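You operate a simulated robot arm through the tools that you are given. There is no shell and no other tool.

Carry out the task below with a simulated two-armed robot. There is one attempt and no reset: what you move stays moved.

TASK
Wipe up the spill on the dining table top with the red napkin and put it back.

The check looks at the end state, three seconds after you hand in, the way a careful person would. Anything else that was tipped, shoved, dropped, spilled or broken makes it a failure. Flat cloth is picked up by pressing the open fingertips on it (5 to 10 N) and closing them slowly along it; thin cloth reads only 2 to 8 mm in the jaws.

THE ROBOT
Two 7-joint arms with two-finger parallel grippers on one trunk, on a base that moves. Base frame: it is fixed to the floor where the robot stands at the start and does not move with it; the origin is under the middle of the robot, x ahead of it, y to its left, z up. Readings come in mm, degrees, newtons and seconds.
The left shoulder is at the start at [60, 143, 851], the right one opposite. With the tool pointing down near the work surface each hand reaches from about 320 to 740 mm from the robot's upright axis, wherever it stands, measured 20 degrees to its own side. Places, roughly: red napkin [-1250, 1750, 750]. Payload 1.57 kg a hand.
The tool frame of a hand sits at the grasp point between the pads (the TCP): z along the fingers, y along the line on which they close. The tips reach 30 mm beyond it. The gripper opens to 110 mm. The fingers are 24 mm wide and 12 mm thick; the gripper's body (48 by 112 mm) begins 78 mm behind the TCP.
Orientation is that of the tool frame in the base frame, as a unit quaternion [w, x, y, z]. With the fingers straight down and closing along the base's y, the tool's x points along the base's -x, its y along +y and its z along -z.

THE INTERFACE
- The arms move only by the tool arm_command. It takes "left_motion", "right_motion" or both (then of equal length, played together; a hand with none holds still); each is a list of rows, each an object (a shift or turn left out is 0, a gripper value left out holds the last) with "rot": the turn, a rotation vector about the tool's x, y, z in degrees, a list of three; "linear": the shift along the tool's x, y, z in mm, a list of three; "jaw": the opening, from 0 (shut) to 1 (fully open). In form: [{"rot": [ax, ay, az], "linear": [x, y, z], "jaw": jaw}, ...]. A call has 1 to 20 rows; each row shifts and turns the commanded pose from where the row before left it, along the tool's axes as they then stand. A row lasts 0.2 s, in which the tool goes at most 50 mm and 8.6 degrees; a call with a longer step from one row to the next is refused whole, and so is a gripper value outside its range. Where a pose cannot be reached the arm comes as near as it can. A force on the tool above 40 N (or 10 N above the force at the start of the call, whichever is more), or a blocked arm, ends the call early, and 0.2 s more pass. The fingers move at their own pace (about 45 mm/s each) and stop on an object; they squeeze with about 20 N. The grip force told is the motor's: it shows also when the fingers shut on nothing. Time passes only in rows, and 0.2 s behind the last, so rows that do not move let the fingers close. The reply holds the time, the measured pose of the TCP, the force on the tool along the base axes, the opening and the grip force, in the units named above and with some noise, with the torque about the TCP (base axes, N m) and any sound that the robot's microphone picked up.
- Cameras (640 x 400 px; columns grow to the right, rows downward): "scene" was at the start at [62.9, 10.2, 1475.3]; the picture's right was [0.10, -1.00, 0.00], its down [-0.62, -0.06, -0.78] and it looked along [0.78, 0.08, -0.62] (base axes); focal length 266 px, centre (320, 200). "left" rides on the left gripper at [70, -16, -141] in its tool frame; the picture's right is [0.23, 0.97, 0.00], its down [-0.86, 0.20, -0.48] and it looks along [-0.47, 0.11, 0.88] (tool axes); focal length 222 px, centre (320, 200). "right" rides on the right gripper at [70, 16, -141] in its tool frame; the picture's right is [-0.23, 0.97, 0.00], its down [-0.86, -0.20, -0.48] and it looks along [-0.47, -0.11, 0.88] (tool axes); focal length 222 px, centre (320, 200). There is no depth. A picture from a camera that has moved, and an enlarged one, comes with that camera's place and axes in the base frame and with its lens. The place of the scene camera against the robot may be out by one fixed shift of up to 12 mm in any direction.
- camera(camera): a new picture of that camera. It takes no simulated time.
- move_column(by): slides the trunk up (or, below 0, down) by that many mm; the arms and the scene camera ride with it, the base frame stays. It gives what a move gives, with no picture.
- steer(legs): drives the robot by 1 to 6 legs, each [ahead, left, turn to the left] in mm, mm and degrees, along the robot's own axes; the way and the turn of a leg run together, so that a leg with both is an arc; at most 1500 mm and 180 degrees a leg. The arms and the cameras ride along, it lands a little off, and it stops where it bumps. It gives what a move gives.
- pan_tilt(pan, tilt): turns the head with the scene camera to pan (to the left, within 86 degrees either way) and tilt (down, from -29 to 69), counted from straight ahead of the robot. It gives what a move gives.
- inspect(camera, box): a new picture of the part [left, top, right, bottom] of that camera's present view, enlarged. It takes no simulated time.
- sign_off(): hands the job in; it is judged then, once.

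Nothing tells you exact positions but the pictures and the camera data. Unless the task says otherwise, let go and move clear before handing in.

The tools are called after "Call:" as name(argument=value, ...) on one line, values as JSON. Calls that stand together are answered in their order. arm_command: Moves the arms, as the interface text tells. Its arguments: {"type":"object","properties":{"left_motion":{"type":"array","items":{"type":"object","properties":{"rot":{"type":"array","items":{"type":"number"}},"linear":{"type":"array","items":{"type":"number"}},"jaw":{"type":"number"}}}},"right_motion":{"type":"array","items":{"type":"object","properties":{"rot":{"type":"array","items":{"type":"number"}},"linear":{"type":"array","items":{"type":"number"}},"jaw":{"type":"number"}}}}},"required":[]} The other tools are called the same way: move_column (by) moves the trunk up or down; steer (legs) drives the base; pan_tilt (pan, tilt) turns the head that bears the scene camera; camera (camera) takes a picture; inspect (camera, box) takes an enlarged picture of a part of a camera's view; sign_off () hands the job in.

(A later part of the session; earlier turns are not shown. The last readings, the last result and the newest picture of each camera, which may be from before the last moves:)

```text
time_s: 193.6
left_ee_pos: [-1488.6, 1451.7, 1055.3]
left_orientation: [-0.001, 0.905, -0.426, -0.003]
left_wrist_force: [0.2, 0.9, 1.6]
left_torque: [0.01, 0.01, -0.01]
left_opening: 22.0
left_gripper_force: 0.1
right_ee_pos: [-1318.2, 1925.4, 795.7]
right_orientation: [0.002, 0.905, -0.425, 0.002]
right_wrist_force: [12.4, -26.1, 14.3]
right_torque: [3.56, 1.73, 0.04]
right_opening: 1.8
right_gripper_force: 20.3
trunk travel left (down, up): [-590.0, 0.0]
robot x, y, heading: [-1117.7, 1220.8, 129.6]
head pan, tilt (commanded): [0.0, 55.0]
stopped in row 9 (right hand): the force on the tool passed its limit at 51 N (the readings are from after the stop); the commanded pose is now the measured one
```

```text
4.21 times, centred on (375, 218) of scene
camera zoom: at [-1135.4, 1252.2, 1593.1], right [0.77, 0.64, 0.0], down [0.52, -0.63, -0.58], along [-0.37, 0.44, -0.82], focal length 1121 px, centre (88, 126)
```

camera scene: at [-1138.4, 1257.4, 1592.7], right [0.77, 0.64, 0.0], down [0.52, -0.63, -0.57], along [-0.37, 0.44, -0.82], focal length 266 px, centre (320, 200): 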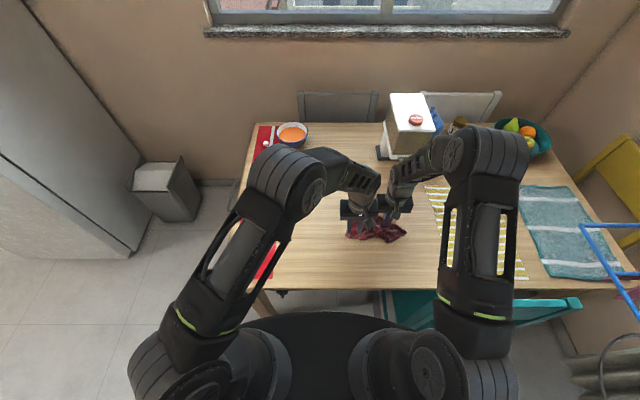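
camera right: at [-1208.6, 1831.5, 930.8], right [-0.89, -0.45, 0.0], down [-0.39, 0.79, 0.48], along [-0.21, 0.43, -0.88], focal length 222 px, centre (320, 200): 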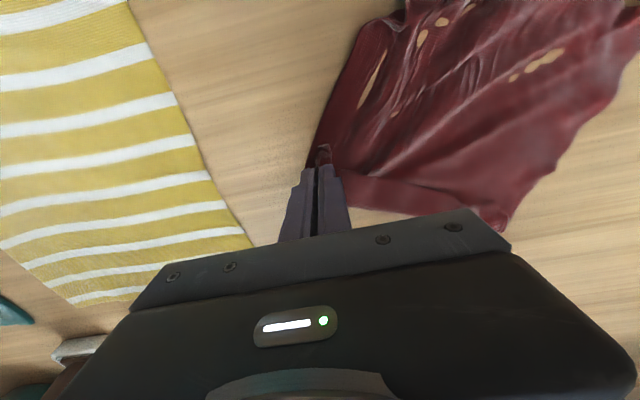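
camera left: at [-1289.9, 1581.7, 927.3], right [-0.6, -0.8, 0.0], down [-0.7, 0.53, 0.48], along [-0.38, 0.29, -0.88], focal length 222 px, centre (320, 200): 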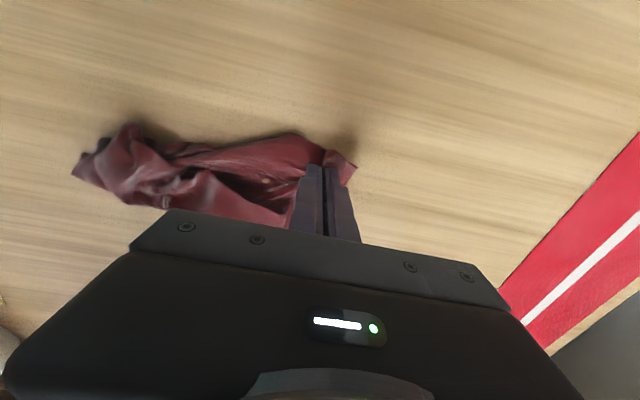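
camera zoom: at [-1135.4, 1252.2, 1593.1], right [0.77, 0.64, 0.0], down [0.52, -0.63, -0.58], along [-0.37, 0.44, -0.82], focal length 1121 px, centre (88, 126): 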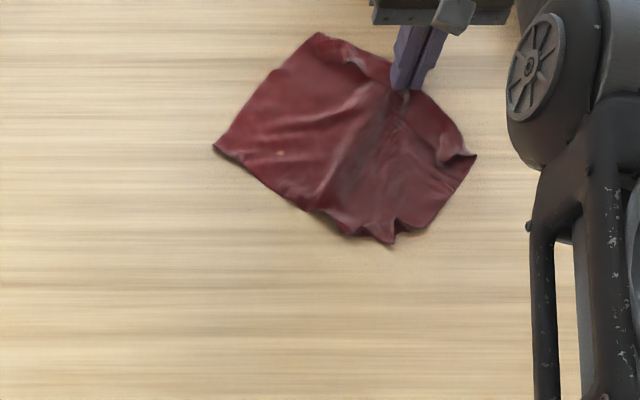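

The right hand bumped something about 140 mm above the fingertips (51 N) and stopped. I need to see what it touched before moving further.

Call:
camera(camera="scene")

Call:
camera(camera="right")

Call:
inspect(camera="scene", box=[340, 60, 560, 200])

Call:
camera(camera="left")

```text
taken
camera scene: at [-1135.4, 1252.2, 1593.1], right [0.77, 0.64, 0.0], down [0.52, -0.63, -0.58], along [-0.37, 0.44, -0.82], focal length 266 px, centre (320, 200)
```

scene: 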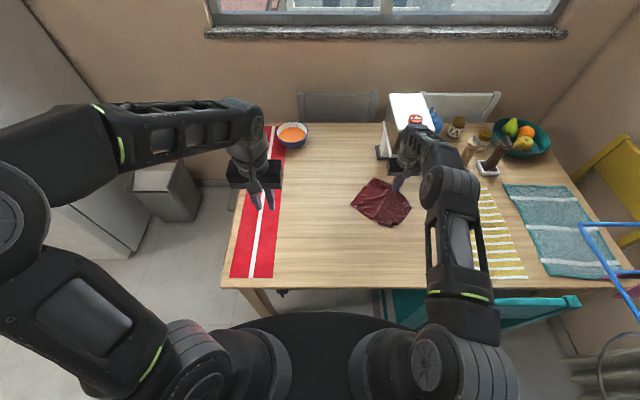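

```text
taken
camera right: at [-1289.1, 1861.9, 941.5], right [-0.89, -0.45, 0.0], down [-0.39, 0.79, 0.47], along [-0.21, 0.42, -0.88], focal length 222 px, centre (320, 200)
```

right: 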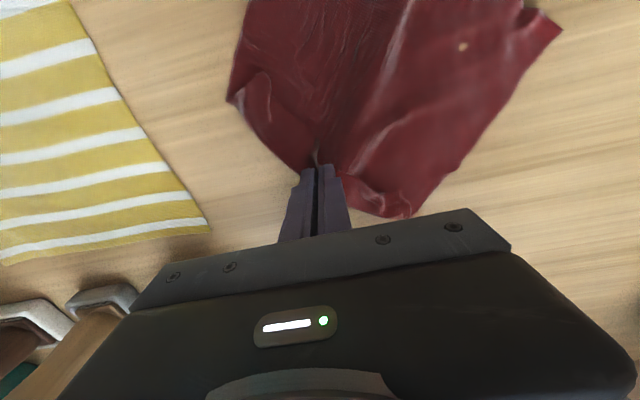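

```text
2.86 times, centred on (450, 130) of scene
camera zoom: at [-1135.4, 1252.2, 1593.1], right [0.77, 0.64, 0.0], down [0.52, -0.63, -0.58], along [-0.37, 0.44, -0.82], focal length 760 px, centre (-51, 400)
```

zoom: 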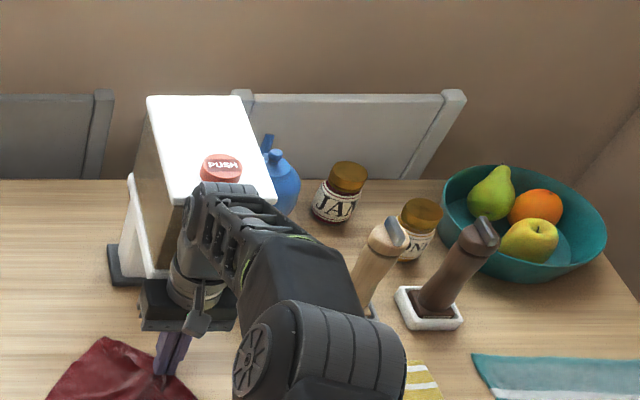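

```text
taken
camera left: at [-1431.9, 1407.1, 1194.3], right [-0.61, -0.8, 0.0], down [-0.7, 0.53, 0.48], along [-0.38, 0.29, -0.88], focal length 222 px, centre (320, 200)
```

left: 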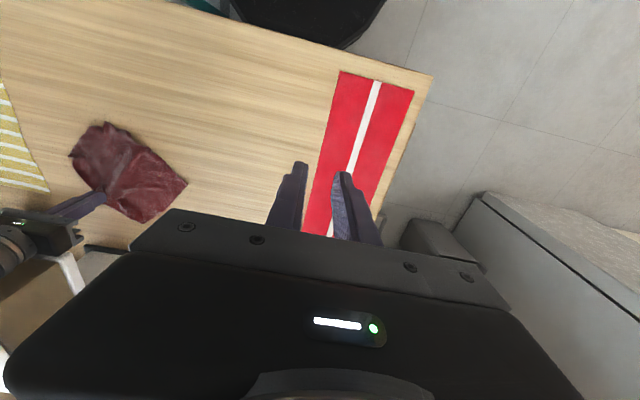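

The wrist reached the cereal dispenser that stands right behind. It's still upright, so I'll back the hand straight off toward me, away from it.

Call:
arm_command(right_motion=[{"linear": [4, 0, 0]}, {"linear": [8, 0, 0]}, {"linear": [8, 0, 2]}, {"linear": [6, 0, 4]}, {"linear": [0, 0, 3]}, {"linear": [0, 0, 0]}])

Call:
camera(camera="scene")

Call:
inspect(camera="scene", box=[340, 60, 560, 200])

```text
time_s: 195.0
left_ee_pos: [-1491.0, 1456.2, 1051.8]
left_orientation: [0.0, 0.905, -0.425, 0.0]
left_wrist_force: [-0.3, -0.7, -0.2]
left_torque: [-0.01, -0.02, 0.02]
left_opening: 22.1
left_gripper_force: 0.0
right_ee_pos: [-1305.1, 1909.4, 786.6]
right_orientation: [0.003, 0.905, -0.425, 0.003]
right_wrist_force: [-1.2, 0.5, 0.4]
right_torque: [0.0, 0.0, 0.0]
right_opening: 2.1
right_gripper_force: 20.1
trunk travel left (down, up): [-590.0, 0.0]
robot x, y, heading: [-1119.0, 1225.7, 129.4]
head pan, tilt (commanded): [0.0, 55.0]
```

```text
taken
camera scene: at [-1138.3, 1258.1, 1592.6], right [0.77, 0.64, 0.0], down [0.52, -0.63, -0.57], along [-0.37, 0.44, -0.82], focal length 266 px, centre (320, 200)
```

scene: 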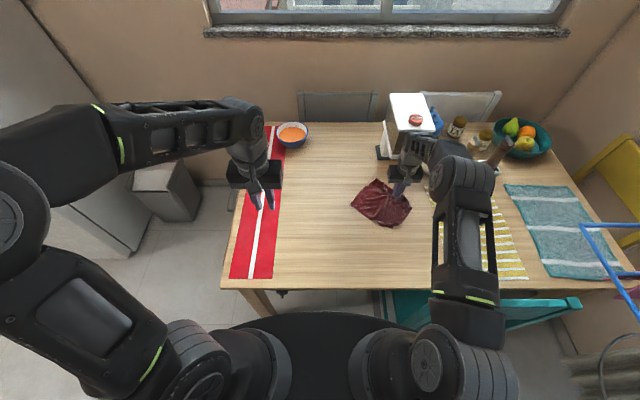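

```text
2.86 times, centred on (450, 130) of scene
camera zoom: at [-1138.3, 1258.1, 1592.6], right [0.77, 0.64, 0.0], down [0.52, -0.63, -0.57], along [-0.37, 0.44, -0.82], focal length 760 px, centre (-51, 400)
```

zoom: 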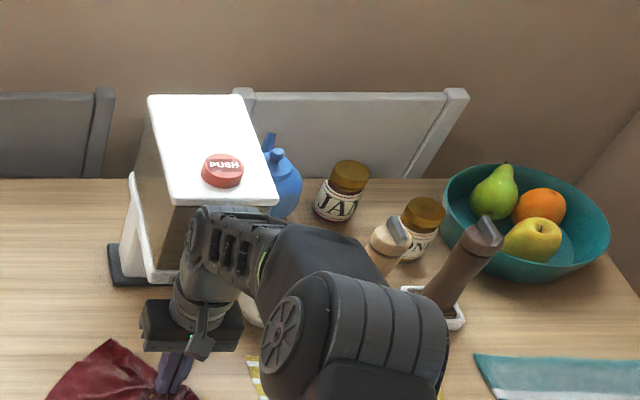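

I'm clear of the dispenser, and it appears in the same place as before (the button at the same pixel). I'll release the strip here, lift, and check the napkin and dispenser closely.

Call:
arm_command(right_motion=[{"linear": [0, 0, 3]}, {"jaw": 0.04}, {"jaw": 0.08}, {"jaw": 0.12}, {"jaw": 0.16}, {"jaw": 0.2}, {"linear": [0, 0, -5]}, {"linear": [3, 0, -15]}, {"linear": [5, 0, -20]}, {"linear": [10, -10, -20]}, {"linear": [10, -15, -20]}, {"linear": [10, -15, -10]}, {"linear": [10, -15, 0]}, {"linear": [0, 0, 0]}])

Call:
inspect(camera="scene", box=[315, 170, 435, 265])

Call:
inspect(camera="scene", box=[360, 70, 480, 170])

Call:
camera(camera="right")

Call:
inspect(camera="left", box=[20, 80, 260, 230])

```text
time_s: 198.0
left_ee_pos: [-1491.8, 1457.7, 1052.3]
left_orientation: [0.0, 0.905, -0.426, 0.0]
left_wrist_force: [0.0, 0.2, 0.0]
left_torque: [0.01, -0.04, -0.02]
left_opening: 21.8
left_gripper_force: 0.1
right_ee_pos: [-1232.8, 1907.7, 871.6]
right_orientation: [0.003, 0.905, -0.425, 0.003]
right_wrist_force: [-0.4, -0.2, 0.9]
right_torque: [0.0, 0.02, -0.02]
right_opening: 21.9
right_gripper_force: 0.1
trunk travel left (down, up): [-590.0, 0.0]
robot x, y, heading: [-1120.5, 1223.4, 129.6]
head pan, tilt (commanded): [0.0, 55.0]
```

```text
4.21 times, centred on (375, 218) of scene
camera zoom: at [-1138.6, 1258.2, 1592.6], right [0.77, 0.64, 0.0], down [0.52, -0.63, -0.57], along [-0.37, 0.44, -0.82], focal length 1121 px, centre (88, 126)
```

zoom: 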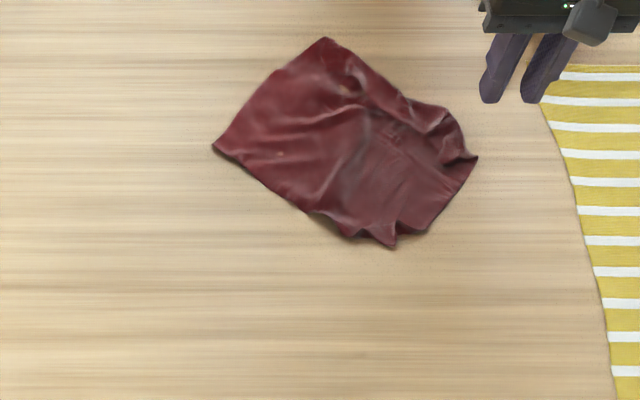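

```text
4.00 times, centred on (420, 120) of scene
camera zoom: at [-1138.6, 1258.2, 1592.6], right [0.77, 0.64, 0.0], down [0.52, -0.63, -0.57], along [-0.37, 0.44, -0.82], focal length 1065 px, centre (-80, 520)
```

zoom: 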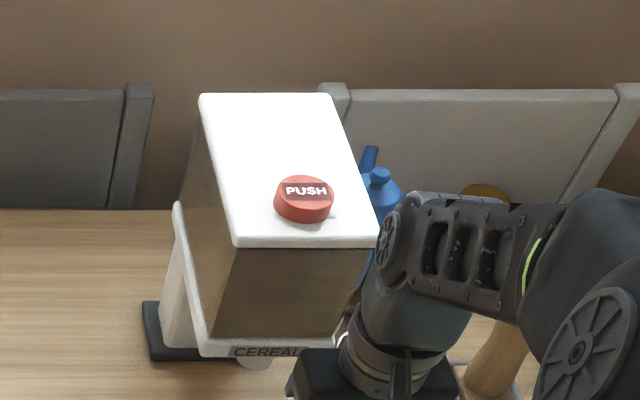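

```text
taken
camera right: at [-1201.6, 1844.3, 1016.2], right [-0.89, -0.45, 0.0], down [-0.39, 0.79, 0.47], along [-0.21, 0.42, -0.88], focal length 222 px, centre (320, 200)
```

right: 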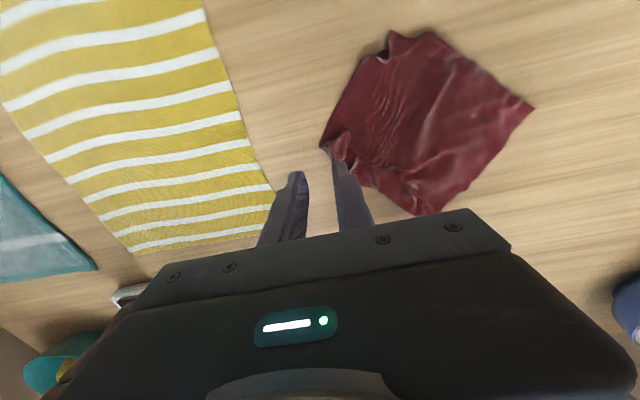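

```text
2.67 times, centred on (140, 155) of left
camera zoom: at [-1434.5, 1411.4, 1192.8], right [-0.6, -0.8, 0.0], down [-0.7, 0.53, 0.48], along [-0.38, 0.29, -0.88], focal length 592 px, centre (800, 320)
```

zoom: 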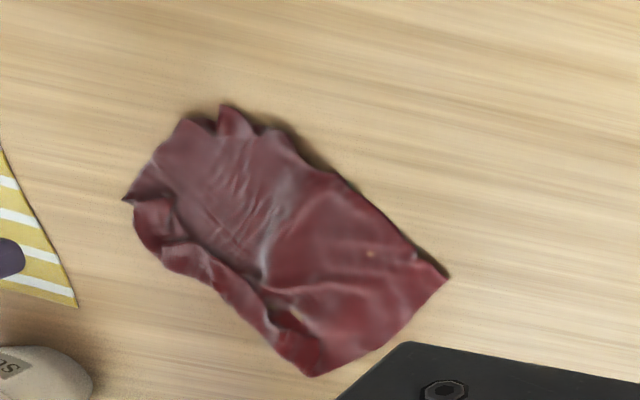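

The dispenser hasn't visibly moved. The napkin is now an almost flat quadrilateral whose centre is about 75 mm too far from me. I'll grip its two near corners, one with each hand, and draw it toward me, which should both straighten it and bring it back to its place.

Call:
arm_command(right_motion=[{"linear": [10, 14, 0]}, {"linear": [10, 14, 0]}, {"linear": [10, 14, 0]}, {"linear": [10, 14, 0]}, {"linear": [10, 14, 0]}, {"linear": [10, 14, 10]}, {"linear": [11, 14, 15]}, {"linear": [0, 0, 15]}, {"linear": [0, 0, 15]}, {"linear": [0, 0, 0]}, {"linear": [0, 0, 0]}, {"linear": [0, 0, 0]}, {"linear": [0, 0, 0]}, {"linear": [0, 0, 0]}], left_motion=[{"linear": [-15, -22, 0]}, {"linear": [-15, -22, 0]}, {"linear": [-15, -22, 0]}, {"linear": [-15, -22, 0]}, {"linear": [-15, -22, 0]}, {"linear": [-15, -22, 0]}, {"linear": [-15, -22, 0]}, {"linear": [-15, -22, 10]}, {"linear": [-15, -22, 20]}, {"linear": [-15, -22, 30]}, {"linear": [-15, -22, 35]}, {"linear": [-15, -22, 40]}, {"linear": [-9, -10, 40]}, {"linear": [0, 0, 30]}])

Call:
inspect(camera="right", box=[180, 20, 460, 195])

Call:
inspect(camera="left", box=[180, 20, 460, 195])

Call:
camera(camera="scene")

```text
time_s: 201.0
left_ee_pos: [-1401.2, 1775.9, 847.3]
left_orientation: [0.0, 0.905, -0.426, 0.0]
left_wrist_force: [-0.2, -0.9, 0.0]
left_torque: [-0.02, -0.01, -0.02]
left_opening: 21.8
left_gripper_force: 0.1
right_ee_pos: [-1261.6, 1791.4, 816.1]
right_orientation: [0.002, 0.905, -0.426, 0.003]
right_wrist_force: [-1.0, 0.4, 0.2]
right_torque: [-0.04, 0.01, 0.02]
right_opening: 21.7
right_gripper_force: 0.2
trunk travel left (down, up): [-590.0, 0.0]
robot x, y, heading: [-1119.0, 1224.2, 129.7]
head pan, tilt (commanded): [0.0, 55.0]
```

```text
2.29 times, centred on (320, 108) of right
camera zoom: at [-1231.5, 1727.7, 962.0], right [-0.89, -0.45, 0.0], down [-0.39, 0.79, 0.47], along [-0.21, 0.42, -0.88], focal length 508 px, centre (320, 411)
```

zoom: 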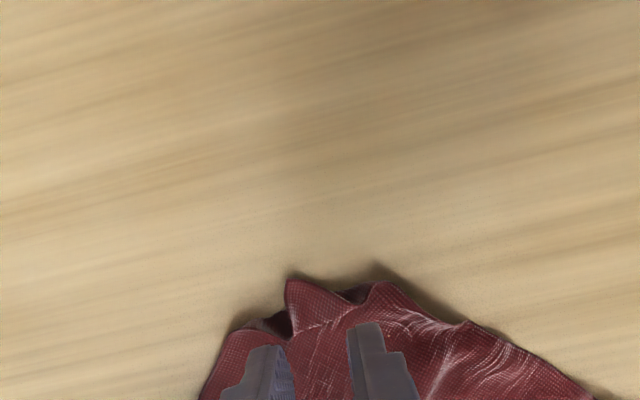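

```text
2.29 times, centred on (320, 108) of left
camera zoom: at [-1344.9, 1731.8, 986.8], right [-0.6, -0.8, 0.0], down [-0.7, 0.53, 0.48], along [-0.38, 0.29, -0.88], focal length 508 px, centre (320, 411)
```

zoom: 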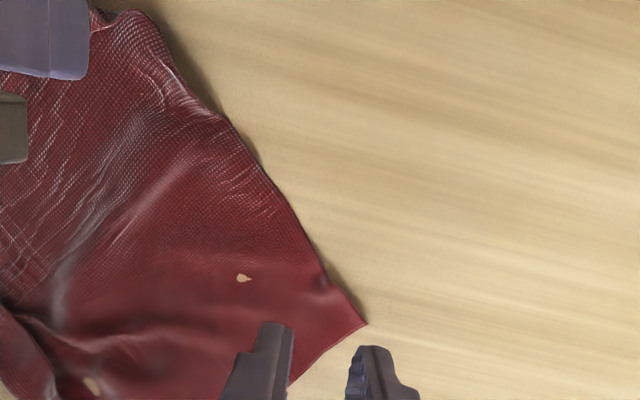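

```text
taken
camera scene: at [-1138.5, 1258.5, 1592.7], right [0.77, 0.64, 0.0], down [0.52, -0.63, -0.57], along [-0.37, 0.44, -0.82], focal length 266 px, centre (320, 200)
```

scene: 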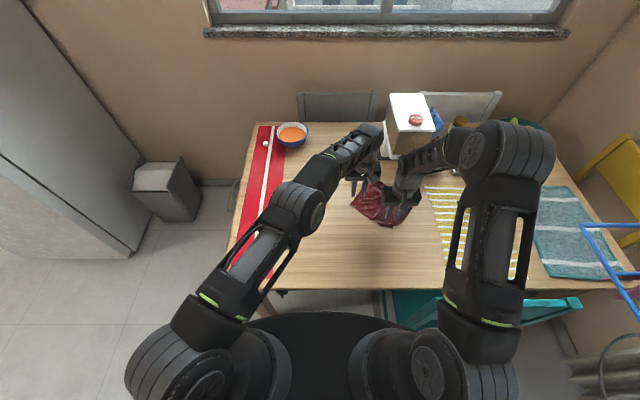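

Both grippers are positioned over the near corners. I'll lower both hands close to the cloth.

Call:
arm_command(right_motion=[{"linear": [0, 0, 8]}, {"linear": [0, 0, 8]}, {"linear": [0, 0, 6]}, {"linear": [0, 0, 4]}, {"linear": [0, 0, 3]}, {"linear": [0, 0, 0]}], left_motion=[{"linear": [0, -6, 15]}, {"linear": [0, 0, 15]}, {"linear": [0, 0, 15]}, {"linear": [0, 0, 10]}, {"linear": [0, 0, 5]}, {"linear": [0, 0, 0]}])

```text
time_s: 202.4
left_ee_pos: [-1398.9, 1772.9, 785.7]
left_orientation: [0.0, 0.904, -0.426, 0.0]
left_wrist_force: [-0.9, 0.2, -0.7]
left_torque: [0.02, -0.02, -0.01]
left_opening: 22.0
left_gripper_force: 0.0
left hand out of reach, approached as far as the arm can: row 3
right_ee_pos: [-1261.7, 1790.3, 787.7]
right_orientation: [0.002, 0.905, -0.425, 0.002]
right_wrist_force: [-0.2, 0.0, 0.6]
right_torque: [0.02, -0.02, 0.0]
right_opening: 22.1
right_gripper_force: 0.2
trunk travel left (down, up): [-590.0, 0.0]
robot x, y, heading: [-1119.8, 1220.7, 129.7]
head pan, tilt (commanded): [0.0, 55.0]
```

Call:
arm_command(right_motion=[{"linear": [0, 0, 1.5]}, {"linear": [0, 0, 1.5]}, {"linear": [0, 0, 1]}, {"linear": [0, 0, 0]}], left_motion=[{"linear": [0, 0, 1.5]}, {"linear": [0, 0, 1]}, {"linear": [0, 0, 0.5]}, {"linear": [0, 0, 0]}])

```text
time_s: 203.4
left_ee_pos: [-1399.1, 1773.0, 781.0]
left_orientation: [0.0, 0.905, -0.426, 0.0]
left_wrist_force: [0.3, 0.5, -0.1]
left_torque: [0.01, 0.01, 0.02]
left_opening: 22.4
left_gripper_force: 0.1
right_ee_pos: [-1262.5, 1790.7, 784.4]
right_orientation: [0.003, 0.905, -0.425, 0.002]
right_wrist_force: [0.3, -0.6, 0.2]
right_torque: [-0.01, -0.02, -0.01]
right_opening: 22.3
right_gripper_force: 0.0
trunk travel left (down, up): [-590.0, 0.0]
robot x, y, heading: [-1120.5, 1223.9, 129.4]
head pan, tilt (commanded): [0.0, 55.0]
```

Call:
arm_command(right_motion=[{"linear": [0, 0, 1.2]}, {"linear": [0, 0, 1]}, {"linear": [0, 0, 0]}], left_motion=[{"linear": [0, 0, 0.5]}, {"linear": [0, 0, 0.5]}, {"linear": [0, 0, 0]}])

```text
time_s: 204.2
left_ee_pos: [-1398.0, 1772.3, 780.4]
left_orientation: [0.0, 0.905, -0.425, 0.0]
left_wrist_force: [0.9, -1.1, 3.6]
left_torque: [-0.04, -0.01, -0.02]
left_opening: 21.8
left_gripper_force: 0.0
right_ee_pos: [-1262.0, 1790.6, 783.5]
right_orientation: [0.002, 0.905, -0.425, 0.002]
right_wrist_force: [0.6, 0.7, 1.3]
right_torque: [-0.04, 0.03, -0.02]
right_opening: 22.0
right_gripper_force: 0.1
trunk travel left (down, up): [-590.0, 0.0]
robot x, y, heading: [-1116.9, 1225.0, 129.6]
head pan, tilt (commanded): [0.0, 55.0]
```

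Both hands are touching now. I'll add a little pressure and close both grippers slowly together.

Call:
arm_command(right_motion=[{"linear": [0, 0, 0.7]}, {"jaw": 0.18}, {"jaw": 0.16}, {"jaw": 0.14}, {"jaw": 0.12}, {"jaw": 0.1}, {"jaw": 0.08}, {"jaw": 0.06}, {"jaw": 0.04}, {"jaw": 0.02}, {"jaw": 0.0}, {"jaw": 0.0}, {"jaw": 0.0}], left_motion=[{"linear": [0, 0, 0.4]}, {"jaw": 0.18}, {"jaw": 0.16}, {"jaw": 0.14}, {"jaw": 0.12}, {"jaw": 0.1}, {"jaw": 0.08}, {"jaw": 0.06}, {"jaw": 0.04}, {"jaw": 0.02}, {"jaw": 0.0}, {"jaw": 0.0}, {"jaw": 0.0}])

Call:
inspect(camera="right", box=[180, 20, 460, 195])

Call:
inspect(camera="left", box=[180, 20, 460, 195])

```text
time_s: 207.0
left_ee_pos: [-1399.1, 1773.6, 781.6]
left_orientation: [0.0, 0.904, -0.427, -0.001]
left_wrist_force: [-0.6, 0.6, 12.0]
left_torque: [0.01, 0.01, 0.03]
left_opening: 0.0
left_gripper_force: 20.0
right_ee_pos: [-1261.4, 1789.8, 783.1]
right_orientation: [0.002, 0.905, -0.425, 0.002]
right_wrist_force: [-0.3, -0.1, 2.5]
right_torque: [0.01, 0.01, -0.01]
right_opening: 0.0
right_gripper_force: 19.7
trunk travel left (down, up): [-590.0, 0.0]
robot x, y, heading: [-1119.8, 1221.7, 129.8]
head pan, tilt (commanded): [0.0, 55.0]
```

```text
2.29 times, centred on (320, 108) of right
camera zoom: at [-1231.2, 1726.8, 926.8], right [-0.89, -0.45, 0.0], down [-0.39, 0.79, 0.47], along [-0.21, 0.42, -0.88], focal length 508 px, centre (320, 411)
```

zoom: 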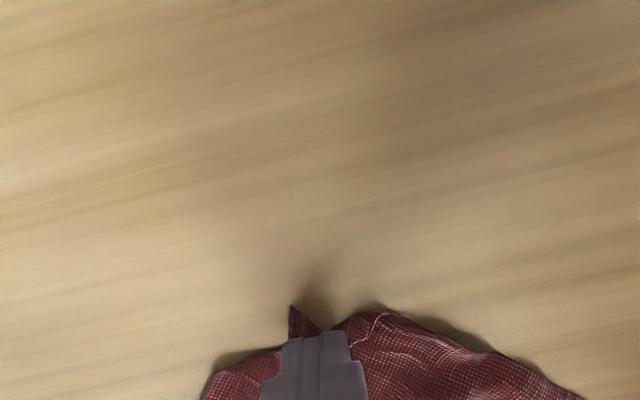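

```text
2.29 times, centred on (320, 108) of left
camera zoom: at [-1340.9, 1727.7, 921.5], right [-0.6, -0.8, 0.0], down [-0.7, 0.53, 0.48], along [-0.38, 0.29, -0.88], focal length 508 px, centre (320, 411)
```

zoom: 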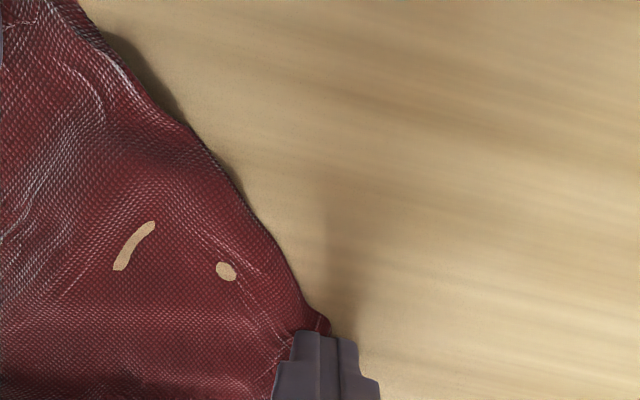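

Neither gripper caught a fold (0.0 mm), but both corners are pressed under the closed fingertips, and press-dragging works well when the cloth is free to slide. I'll drag both corners toward me together.

Call:
arm_command(right_motion=[{"linear": [0, 0, 0.7]}, {"linear": [3, -1.5, 0.3]}, {"linear": [6.2, -3.2, 0]}, {"linear": [6.2, -3.2, 0]}, {"linear": [6.2, -3.2, 0]}, {"linear": [6.2, -3.2, 0]}, {"linear": [6.2, -3.2, 0]}, {"linear": [6.2, -3.2, 0]}, {"linear": [6.2, -3.2, 0]}, {"linear": [0, 0, 0]}], left_motion=[{"linear": [0, 0, 0]}, {"linear": [5, 0.3, 0]}, {"linear": [10, 0.6, 0]}, {"linear": [10, 0.6, 0]}, {"linear": [10, 0.6, 0]}, {"linear": [10, 0.6, 0]}, {"linear": [10, 0.6, 0]}, {"linear": [10, 0.6, 0]}, {"linear": [10, 0.6, 0]}, {"linear": [0, 0, 0]}])

Call:
inspect(camera="scene", box=[315, 170, 435, 265])

Call:
inspect(camera="left", box=[100, 20, 420, 220])

Call:
inspect(camera="right", box=[160, 20, 480, 220])

```text
time_s: 209.2
left_ee_pos: [-1354.2, 1711.8, 780.5]
left_orientation: [-0.001, 0.905, -0.425, 0.0]
left_wrist_force: [-2.3, 3.3, 17.1]
left_torque: [0.1, 0.05, 0.03]
left_opening: 0.1
left_gripper_force: 20.1
right_ee_pos: [-1213.8, 1770.4, 781.7]
right_orientation: [0.002, 0.905, -0.425, 0.002]
right_wrist_force: [-3.6, 1.3, 6.5]
right_torque: [0.03, 0.06, 0.01]
right_opening: 0.0
right_gripper_force: 19.6
trunk travel left (down, up): [-590.0, 0.0]
robot x, y, heading: [-1117.2, 1224.6, 129.9]
head pan, tilt (commanded): [0.0, 55.0]
```

```text
4.21 times, centred on (375, 218) of scene
camera zoom: at [-1138.1, 1256.7, 1592.8], right [0.77, 0.64, 0.0], down [0.52, -0.63, -0.57], along [-0.37, 0.44, -0.82], focal length 1121 px, centre (88, 126)
```

zoom: 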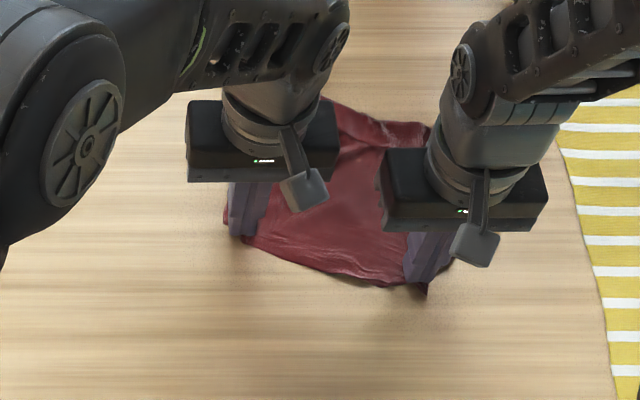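

```text
2.00 times, centred on (260, 120) of left
camera zoom: at [-1295.9, 1666.4, 921.5], right [-0.6, -0.8, 0.0], down [-0.7, 0.53, 0.48], along [-0.38, 0.29, -0.88], focal length 444 px, centre (440, 360)
```

zoom: 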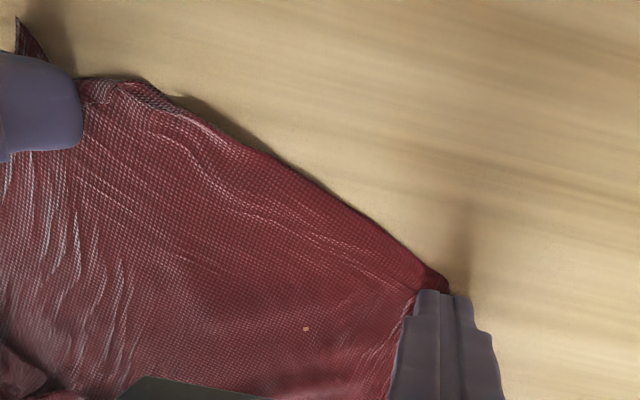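

```text
2.00 times, centred on (320, 120) of right
camera zoom: at [-1183.3, 1705.9, 926.4], right [-0.89, -0.45, 0.0], down [-0.39, 0.79, 0.47], along [-0.21, 0.42, -0.88], focal length 444 px, centre (320, 360)
```

zoom: 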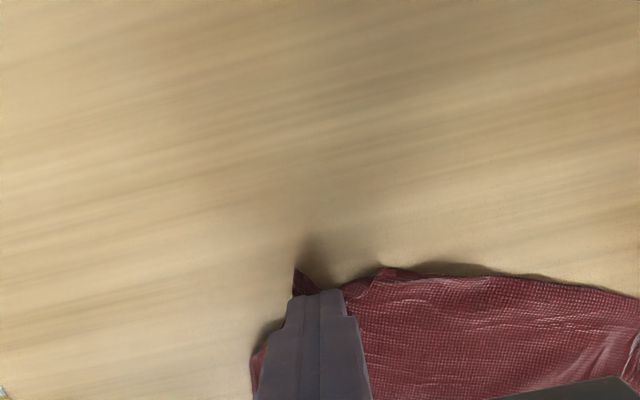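

Both corners are following and the napkin is straightening nicely. I'll do the second half of the drag.

Call:
arm_command(right_motion=[{"linear": [6, -3, 0]}, {"linear": [6, -3, 0]}, {"linear": [6, -3, 0]}, {"linear": [6, -3, 0]}, {"linear": [6, -3, 0]}, {"linear": [6, -3, 0]}, {"linear": [6, -3, 0]}, {"linear": [6, -3, 0]}, {"linear": [6, -3, 0]}, {"linear": [0, 0, 0]}], left_motion=[{"linear": [9.4, 0.6, 0]}, {"linear": [9.4, 0.6, 0]}, {"linear": [9.4, 0.6, 0]}, {"linear": [9.4, 0.6, 0]}, {"linear": [9.4, 0.6, 0]}, {"linear": [9.4, 0.6, 0]}, {"linear": [9.4, 0.6, 0]}, {"linear": [9.4, 0.6, 0]}, {"linear": [9.4, 0.6, 0]}, {"linear": [0, 0, 0]}])

Call:
inspect(camera="scene", box=[315, 170, 435, 265])

Call:
inspect(camera="left", box=[60, 20, 420, 245])

Call:
inspect(camera="right", box=[160, 20, 480, 220])

```text
time_s: 211.4
left_ee_pos: [-1302.3, 1643.8, 782.3]
left_orientation: [0.001, 0.905, -0.426, 0.0]
left_wrist_force: [-2.0, 4.4, 21.1]
left_torque: [0.17, 0.06, 0.04]
left_opening: 0.0
left_gripper_force: 20.0
right_ee_pos: [-1157.4, 1744.8, 780.6]
right_orientation: [0.002, 0.905, -0.426, 0.003]
right_wrist_force: [-1.7, -0.3, 1.7]
right_torque: [0.0, 0.02, -0.03]
right_opening: 0.0
right_gripper_force: 20.2
trunk travel left (down, up): [-590.0, 0.0]
robot x, y, heading: [-1117.4, 1224.7, 129.5]
head pan, tilt (commanded): [0.0, 55.0]
```

```text
4.21 times, centred on (375, 218) of scene
camera zoom: at [-1137.9, 1257.2, 1592.7], right [0.77, 0.64, 0.0], down [0.52, -0.63, -0.57], along [-0.37, 0.44, -0.82], focal length 1121 px, centre (88, 126)
```

zoom: 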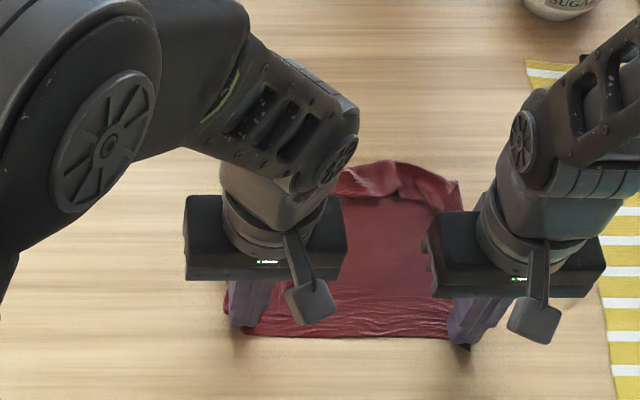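

```text
1.78 times, centred on (240, 132) of left
camera zoom: at [-1246.0, 1597.9, 921.5], right [-0.61, -0.8, 0.0], down [-0.7, 0.53, 0.48], along [-0.38, 0.29, -0.88], focal length 395 px, centre (462, 320)
```

zoom: 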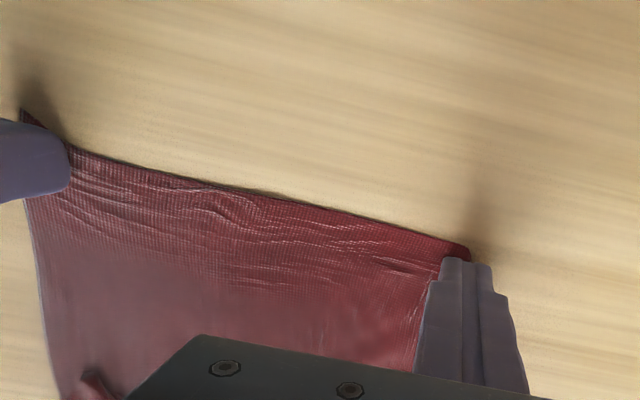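

```text
2.00 times, centred on (320, 120) of right
camera zoom: at [-1127.5, 1681.4, 926.1], right [-0.89, -0.45, 0.0], down [-0.39, 0.79, 0.47], along [-0.21, 0.42, -0.88], focal length 444 px, centre (320, 360)
```

zoom: 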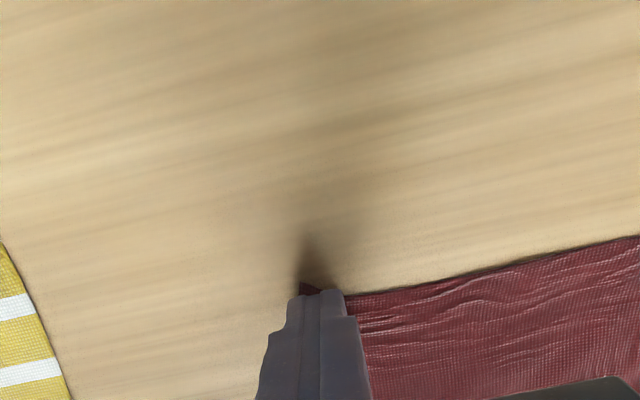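

The near edge is now straight and nearly full width. I'll lift both hands straight up and view the whole napkin.

Call:
arm_command(right_motion=[{"linear": [0, 0, -5]}, {"linear": [0, 0, -15]}, {"linear": [0, 0, -25]}, {"linear": [5, -10, -25]}, {"linear": [5, -15, -25]}, {"linear": [5, -20, -25]}, {"linear": [0, -20, -25]}, {"linear": [0, -20, 0]}, {"linear": [0, 0, 0]}], left_motion=[{"linear": [0, 0, -5]}, {"linear": [0, 0, -15]}, {"linear": [0, 0, -25]}, {"linear": [5, 15, -25]}, {"linear": [5, 25, -25]}, {"linear": [0, 35, -25]}, {"linear": [0, 40, -25]}, {"linear": [0, 40, -10]}, {"linear": [0, 0, 0]}])

Call:
inspect(camera="scene", box=[315, 180, 435, 275])

Call:
camera(camera="scene")

Call:
camera(camera="right")

Call:
camera(camera="left")

```text
time_s: 213.4
left_ee_pos: [-1417.3, 1537.5, 937.2]
left_orientation: [0.0, 0.905, -0.426, 0.001]
left_wrist_force: [-0.5, 0.0, 0.5]
left_torque: [-0.02, 0.0, -0.01]
left_opening: 0.0
left_gripper_force: 19.7
right_ee_pos: [-1084.0, 1790.1, 925.6]
right_orientation: [0.002, 0.905, -0.424, 0.002]
right_wrist_force: [-0.6, 0.6, 0.0]
right_torque: [0.0, -0.02, 0.0]
right_opening: 0.0
right_gripper_force: 19.4
trunk travel left (down, up): [-590.0, 0.0]
robot x, y, heading: [-1118.5, 1220.9, 129.5]
head pan, tilt (commanded): [0.0, 55.0]
```

```text
4.21 times, centred on (375, 228) of scene
camera zoom: at [-1138.0, 1258.4, 1592.6], right [0.77, 0.64, 0.0], down [0.52, -0.63, -0.57], along [-0.37, 0.44, -0.82], focal length 1121 px, centre (88, 84)
```

zoom: 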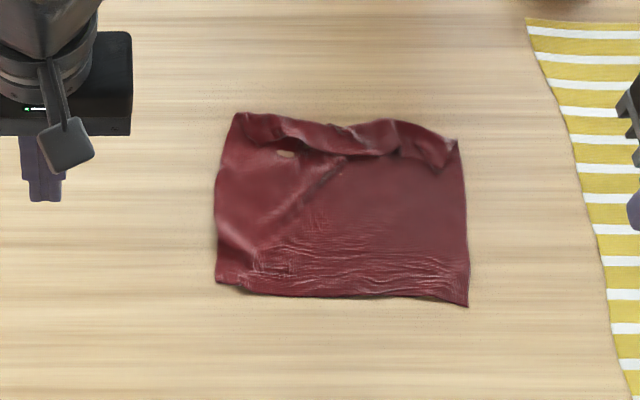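

```text
taken
camera scene: at [-1138.0, 1258.4, 1592.6], right [0.77, 0.64, 0.0], down [0.52, -0.63, -0.57], along [-0.37, 0.44, -0.82], focal length 266 px, centre (320, 200)
```

scene: 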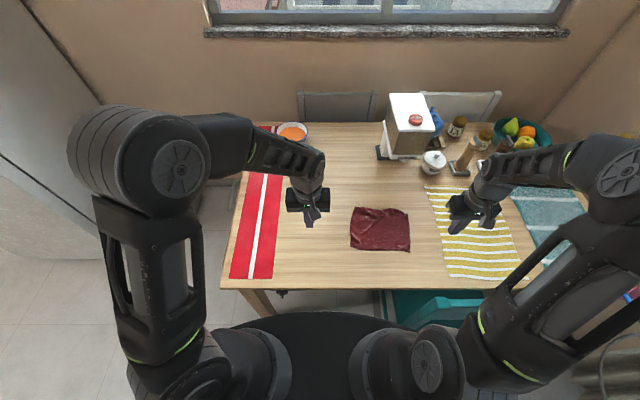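

```text
taken
camera right: at [-1053.4, 1726.6, 1070.7], right [-0.89, -0.45, 0.0], down [-0.39, 0.79, 0.47], along [-0.21, 0.42, -0.88], focal length 222 px, centre (320, 200)
```

right: 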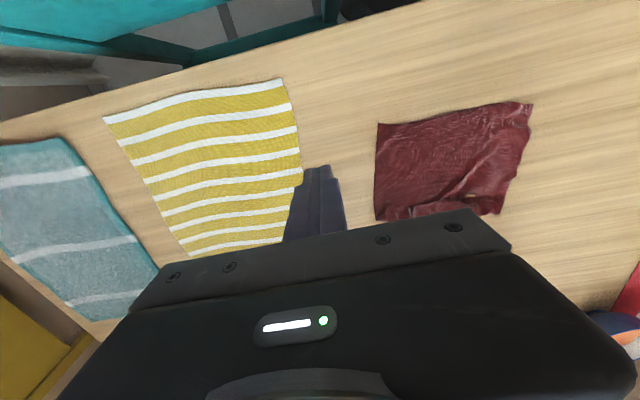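

```text
taken
camera left: at [-1359.5, 1491.8, 1076.5], right [-0.61, -0.8, 0.0], down [-0.7, 0.53, 0.48], along [-0.38, 0.29, -0.88], focal length 222 px, centre (320, 200)
```

left: 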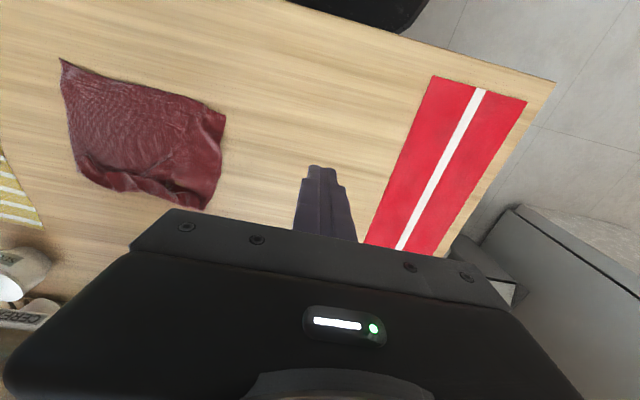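

The napkin is now almost back: its near edge sits right on its original line and it's nearly full width. Only a narrow strip on the far side (about 30 mm) is still folded over, so I'll bring the right-hand camera there, keeping well short of the dispenser.

Call:
arm_command(right_motion=[{"linear": [-15, 13, 0], "jaw": 0.2}, {"linear": [-20, 17, 0]}, {"linear": [-20, 17, 0]}, {"linear": [-20, 17, 0]}, {"linear": [-20, 17, 0]}, {"linear": [-20, 17, 0]}, {"linear": [-20, 17, 0]}, {"linear": [-20, 17, 0]}, {"linear": [-20, 17, -5]}, {"linear": [-12, 15, -10]}, {"linear": [0, 0, 0]}])

Call:
camera(camera="right")

Call:
inspect(camera="right", box=[180, 20, 460, 195])

Call:
camera(camera="scene")

```text
time_s: 215.8
left_ee_pos: [-1416.0, 1537.5, 935.2]
left_orientation: [0.0, 0.905, -0.426, 0.0]
left_wrist_force: [-0.3, -0.3, -0.2]
left_torque: [-0.02, -0.03, 0.02]
left_opening: 0.0
left_gripper_force: 20.3
right_ee_pos: [-1330.6, 1829.0, 940.0]
right_orientation: [0.003, 0.905, -0.424, 0.003]
right_wrist_force: [0.4, -0.7, 0.0]
right_torque: [-0.02, 0.02, -0.02]
right_opening: 22.1
right_gripper_force: 0.0
trunk travel left (down, up): [-590.0, 0.0]
robot x, y, heading: [-1117.8, 1223.5, 129.3]
head pan, tilt (commanded): [0.0, 55.0]
```

```text
taken
camera right: at [-1299.7, 1765.0, 1085.2], right [-0.89, -0.45, 0.0], down [-0.39, 0.79, 0.47], along [-0.21, 0.42, -0.88], focal length 222 px, centre (320, 200)
```

right: 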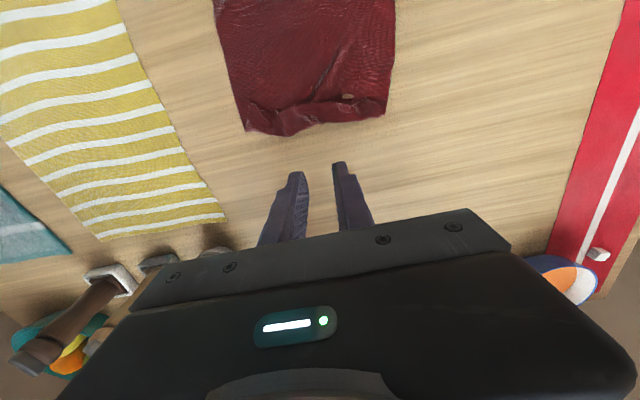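

```text
2.29 times, centred on (320, 108) of right
camera zoom: at [-1299.7, 1765.0, 1085.2], right [-0.89, -0.45, 0.0], down [-0.39, 0.79, 0.47], along [-0.21, 0.42, -0.88], focal length 508 px, centre (320, 411)
```

zoom: 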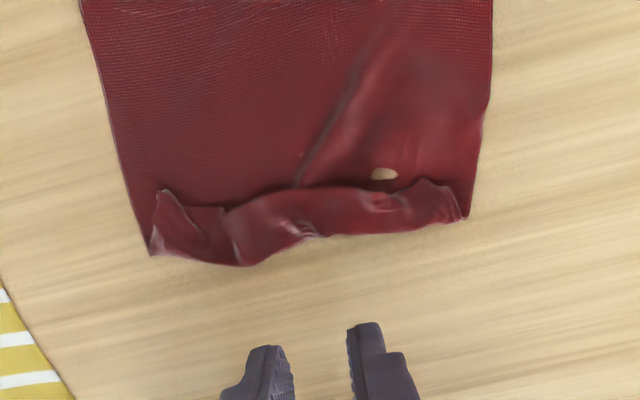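

```text
taken
camera scene: at [-1138.2, 1258.5, 1592.6], right [0.77, 0.64, 0.0], down [0.52, -0.63, -0.57], along [-0.37, 0.44, -0.82], focal length 266 px, centre (320, 200)
```

scene: 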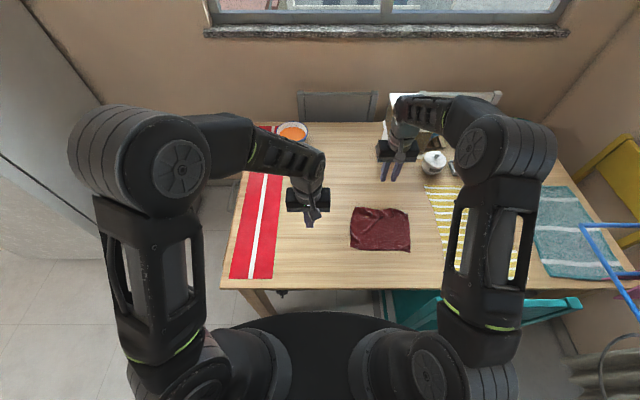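

The folded strip is about 30 mm wide, with a pointed corner flap at its right end. I'll pinch that right end first and flip it outward. The hand has to stay short of the dispenser, and its final position leaves enough room.

Call:
arm_command(right_motion=[{"linear": [10, -18, 10]}, {"linear": [11, -19, 20]}, {"linear": [11, -19, 25]}, {"linear": [10, -18, 25]}, {"linear": [0, 0, 25]}, {"linear": [0, 0, 20]}, {"linear": [0, 0, 12]}, {"linear": [0, 0, 0]}])

Call:
inspect(camera="right", box=[180, 20, 460, 195])

```text
time_s: 217.6
left_ee_pos: [-1417.7, 1537.5, 935.5]
left_orientation: [-0.001, 0.905, -0.426, 0.0]
left_wrist_force: [-0.8, 0.5, 0.4]
left_torque: [0.0, 0.01, 0.01]
left_opening: 0.2
left_gripper_force: 20.0
right_ee_pos: [-1245.4, 1842.3, 803.0]
right_orientation: [0.001, 0.905, -0.425, 0.002]
right_wrist_force: [0.2, -0.2, -0.4]
right_torque: [0.01, -0.03, 0.01]
right_opening: 22.0
right_gripper_force: 0.1
trunk travel left (down, up): [-590.0, 0.0]
robot x, y, heading: [-1120.2, 1224.5, 129.4]
head pan, tilt (commanded): [0.0, 55.0]
```

```text
2.29 times, centred on (320, 108) of right
camera zoom: at [-1214.7, 1779.7, 948.0], right [-0.89, -0.45, 0.0], down [-0.39, 0.79, 0.47], along [-0.21, 0.42, -0.88], focal length 508 px, centre (320, 411)
```

zoom: 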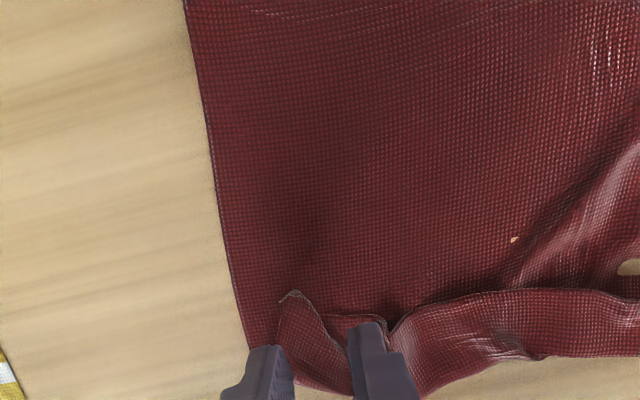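

Call:
arm_command(right_motion=[{"linear": [0, 8, 4]}, {"linear": [0, 0, 6]}, {"linear": [0, 0, 4]}, {"linear": [0, 0, 3]}, {"linear": [0, 0, 2]}, {"linear": [0, 0, 0]}])

```text
time_s: 219.0
left_ee_pos: [-1416.0, 1536.8, 936.1]
left_orientation: [0.0, 0.905, -0.426, 0.0]
left_wrist_force: [-0.4, 0.2, -0.3]
left_torque: [0.0, 0.0, -0.01]
left_opening: 0.0
left_gripper_force: 20.2
right_ee_pos: [-1251.3, 1836.9, 784.5]
right_orientation: [0.002, 0.905, -0.425, 0.002]
right_wrist_force: [0.1, 0.3, -0.4]
right_torque: [0.0, -0.01, 0.02]
right_opening: 21.7
right_gripper_force: 0.1
trunk travel left (down, up): [-590.0, 0.0]
robot x, y, heading: [-1118.3, 1223.9, 129.5]
head pan, tilt (commanded): [0.0, 55.0]
```

Call:
arm_command(right_motion=[{"linear": [0, 0, 1.3]}, {"linear": [0, 0, 0.8]}, {"linear": [0, 0, 0]}])

```text
time_s: 219.8
left_ee_pos: [-1416.8, 1538.4, 935.4]
left_orientation: [0.0, 0.905, -0.426, 0.0]
left_wrist_force: [0.5, 0.7, 0.3]
left_torque: [0.04, 0.04, -0.01]
left_opening: 0.0
left_gripper_force: 19.6
right_ee_pos: [-1252.6, 1837.9, 781.5]
right_orientation: [0.003, 0.905, -0.425, 0.002]
right_wrist_force: [-0.8, -0.2, 2.5]
right_torque: [0.0, 0.04, 0.0]
right_opening: 22.2
right_gripper_force: 0.0
trunk travel left (down, up): [-590.0, 0.0]
robot x, y, heading: [-1119.5, 1223.2, 129.6]
head pan, tilt (commanded): [0.0, 55.0]
```

Call:
arm_command(right_motion=[{"linear": [0, 0, 0.3]}, {"jaw": 0.18}, {"jaw": 0.16}, {"jaw": 0.14}, {"jaw": 0.12}, {"jaw": 0.1}, {"jaw": 0.08}, {"jaw": 0.06}, {"jaw": 0.04}, {"jaw": 0.02}, {"jaw": 0.0}, {"jaw": 0.0}, {"jaw": 0.0}])

Call:
inspect(camera="right", box=[180, 20, 460, 195])

```text
time_s: 222.6
left_ee_pos: [-1416.5, 1536.4, 936.1]
left_orientation: [0.001, 0.905, -0.425, 0.0]
left_wrist_force: [0.3, 0.0, -0.2]
left_torque: [-0.01, 0.0, 0.01]
left_opening: 0.0
left_gripper_force: 19.7
right_ee_pos: [-1252.5, 1837.6, 782.4]
right_orientation: [0.002, 0.905, -0.425, 0.002]
right_wrist_force: [-2.2, -0.5, 5.7]
right_torque: [-0.01, 0.03, 0.01]
right_opening: 2.2
right_gripper_force: 19.8
trunk travel left (down, up): [-590.0, 0.0]
robot x, y, heading: [-1116.0, 1221.2, 129.5]
head pan, tilt (commanded): [0.0, 55.0]
```

```text
2.29 times, centred on (320, 108) of right
camera zoom: at [-1221.3, 1773.8, 927.0], right [-0.89, -0.45, 0.0], down [-0.39, 0.79, 0.47], along [-0.21, 0.42, -0.88], focal length 508 px, centre (320, 411)
```

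zoom: 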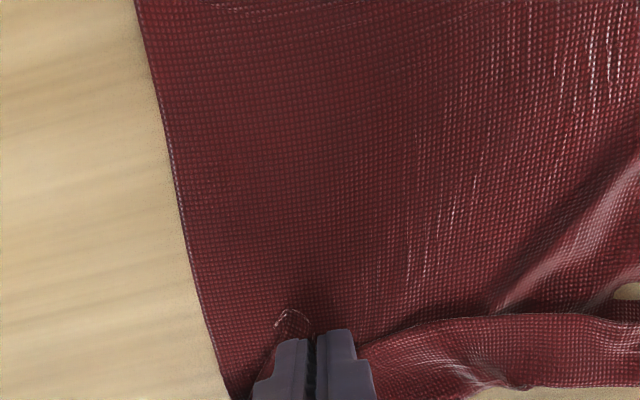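

The flap is gripped (2.2 mm) with the lower layer undisturbed. I'll lift it and flip it outward by 60 mm.

Call:
arm_command(right_motion=[{"linear": [0, 0, -8]}, {"linear": [-2, 0, -10]}, {"linear": [-5, -1, -8]}, {"linear": [-7, -2, -4]}, {"linear": [-8, -2, 0]}, {"linear": [-8, -2, 3]}, {"linear": [-8, -2, 6]}, {"linear": [-8, -2, 8]}, {"linear": [-7, -1, 7]}, {"linear": [-6, 0, 3]}, {"linear": [0, 0, 0]}])

Call:
inspect(camera="right", box=[120, 0, 520, 200])

Call:
inspect(camera="scene", box=[315, 180, 435, 275])

```text
time_s: 225.0
left_ee_pos: [-1415.7, 1537.2, 936.3]
left_orientation: [0.0, 0.905, -0.425, 0.0]
left_wrist_force: [0.1, -0.4, 0.4]
left_torque: [-0.02, 0.02, 0.02]
left_opening: 0.0
left_gripper_force: 20.3
right_ee_pos: [-1279.4, 1889.9, 785.5]
right_orientation: [0.002, 0.905, -0.425, 0.003]
right_wrist_force: [0.6, -1.5, -0.1]
right_torque: [-0.01, 0.01, -0.02]
right_opening: 1.7
right_gripper_force: 19.5
trunk travel left (down, up): [-590.0, 0.0]
robot x, y, heading: [-1117.0, 1226.6, 129.4]
head pan, tilt (commanded): [0.0, 55.0]
```

```text
1.60 times, centred on (320, 100) of right
camera zoom: at [-1249.4, 1827.2, 929.4], right [-0.89, -0.45, 0.0], down [-0.39, 0.79, 0.47], along [-0.21, 0.42, -0.88], focal length 355 px, centre (320, 360)
```

zoom: 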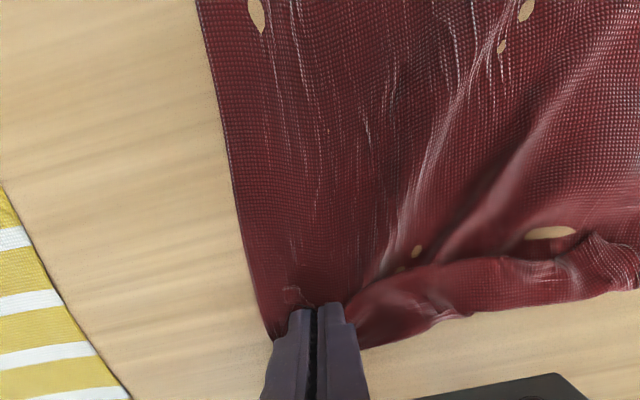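

```text
4.21 times, centred on (375, 228) of scene
camera zoom: at [-1138.3, 1258.2, 1592.6], right [0.77, 0.64, 0.0], down [0.52, -0.63, -0.57], along [-0.37, 0.44, -0.82], focal length 1121 px, centre (88, 84)
```

zoom: 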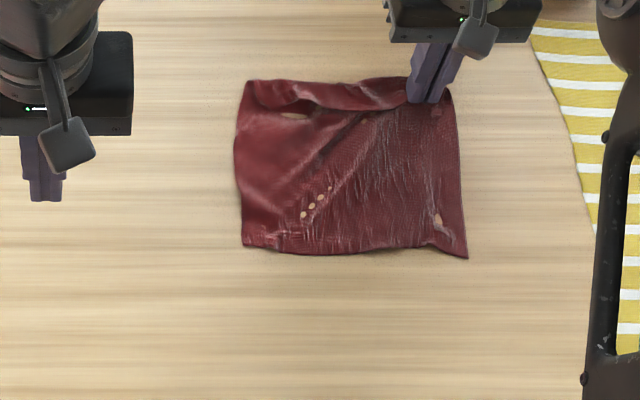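

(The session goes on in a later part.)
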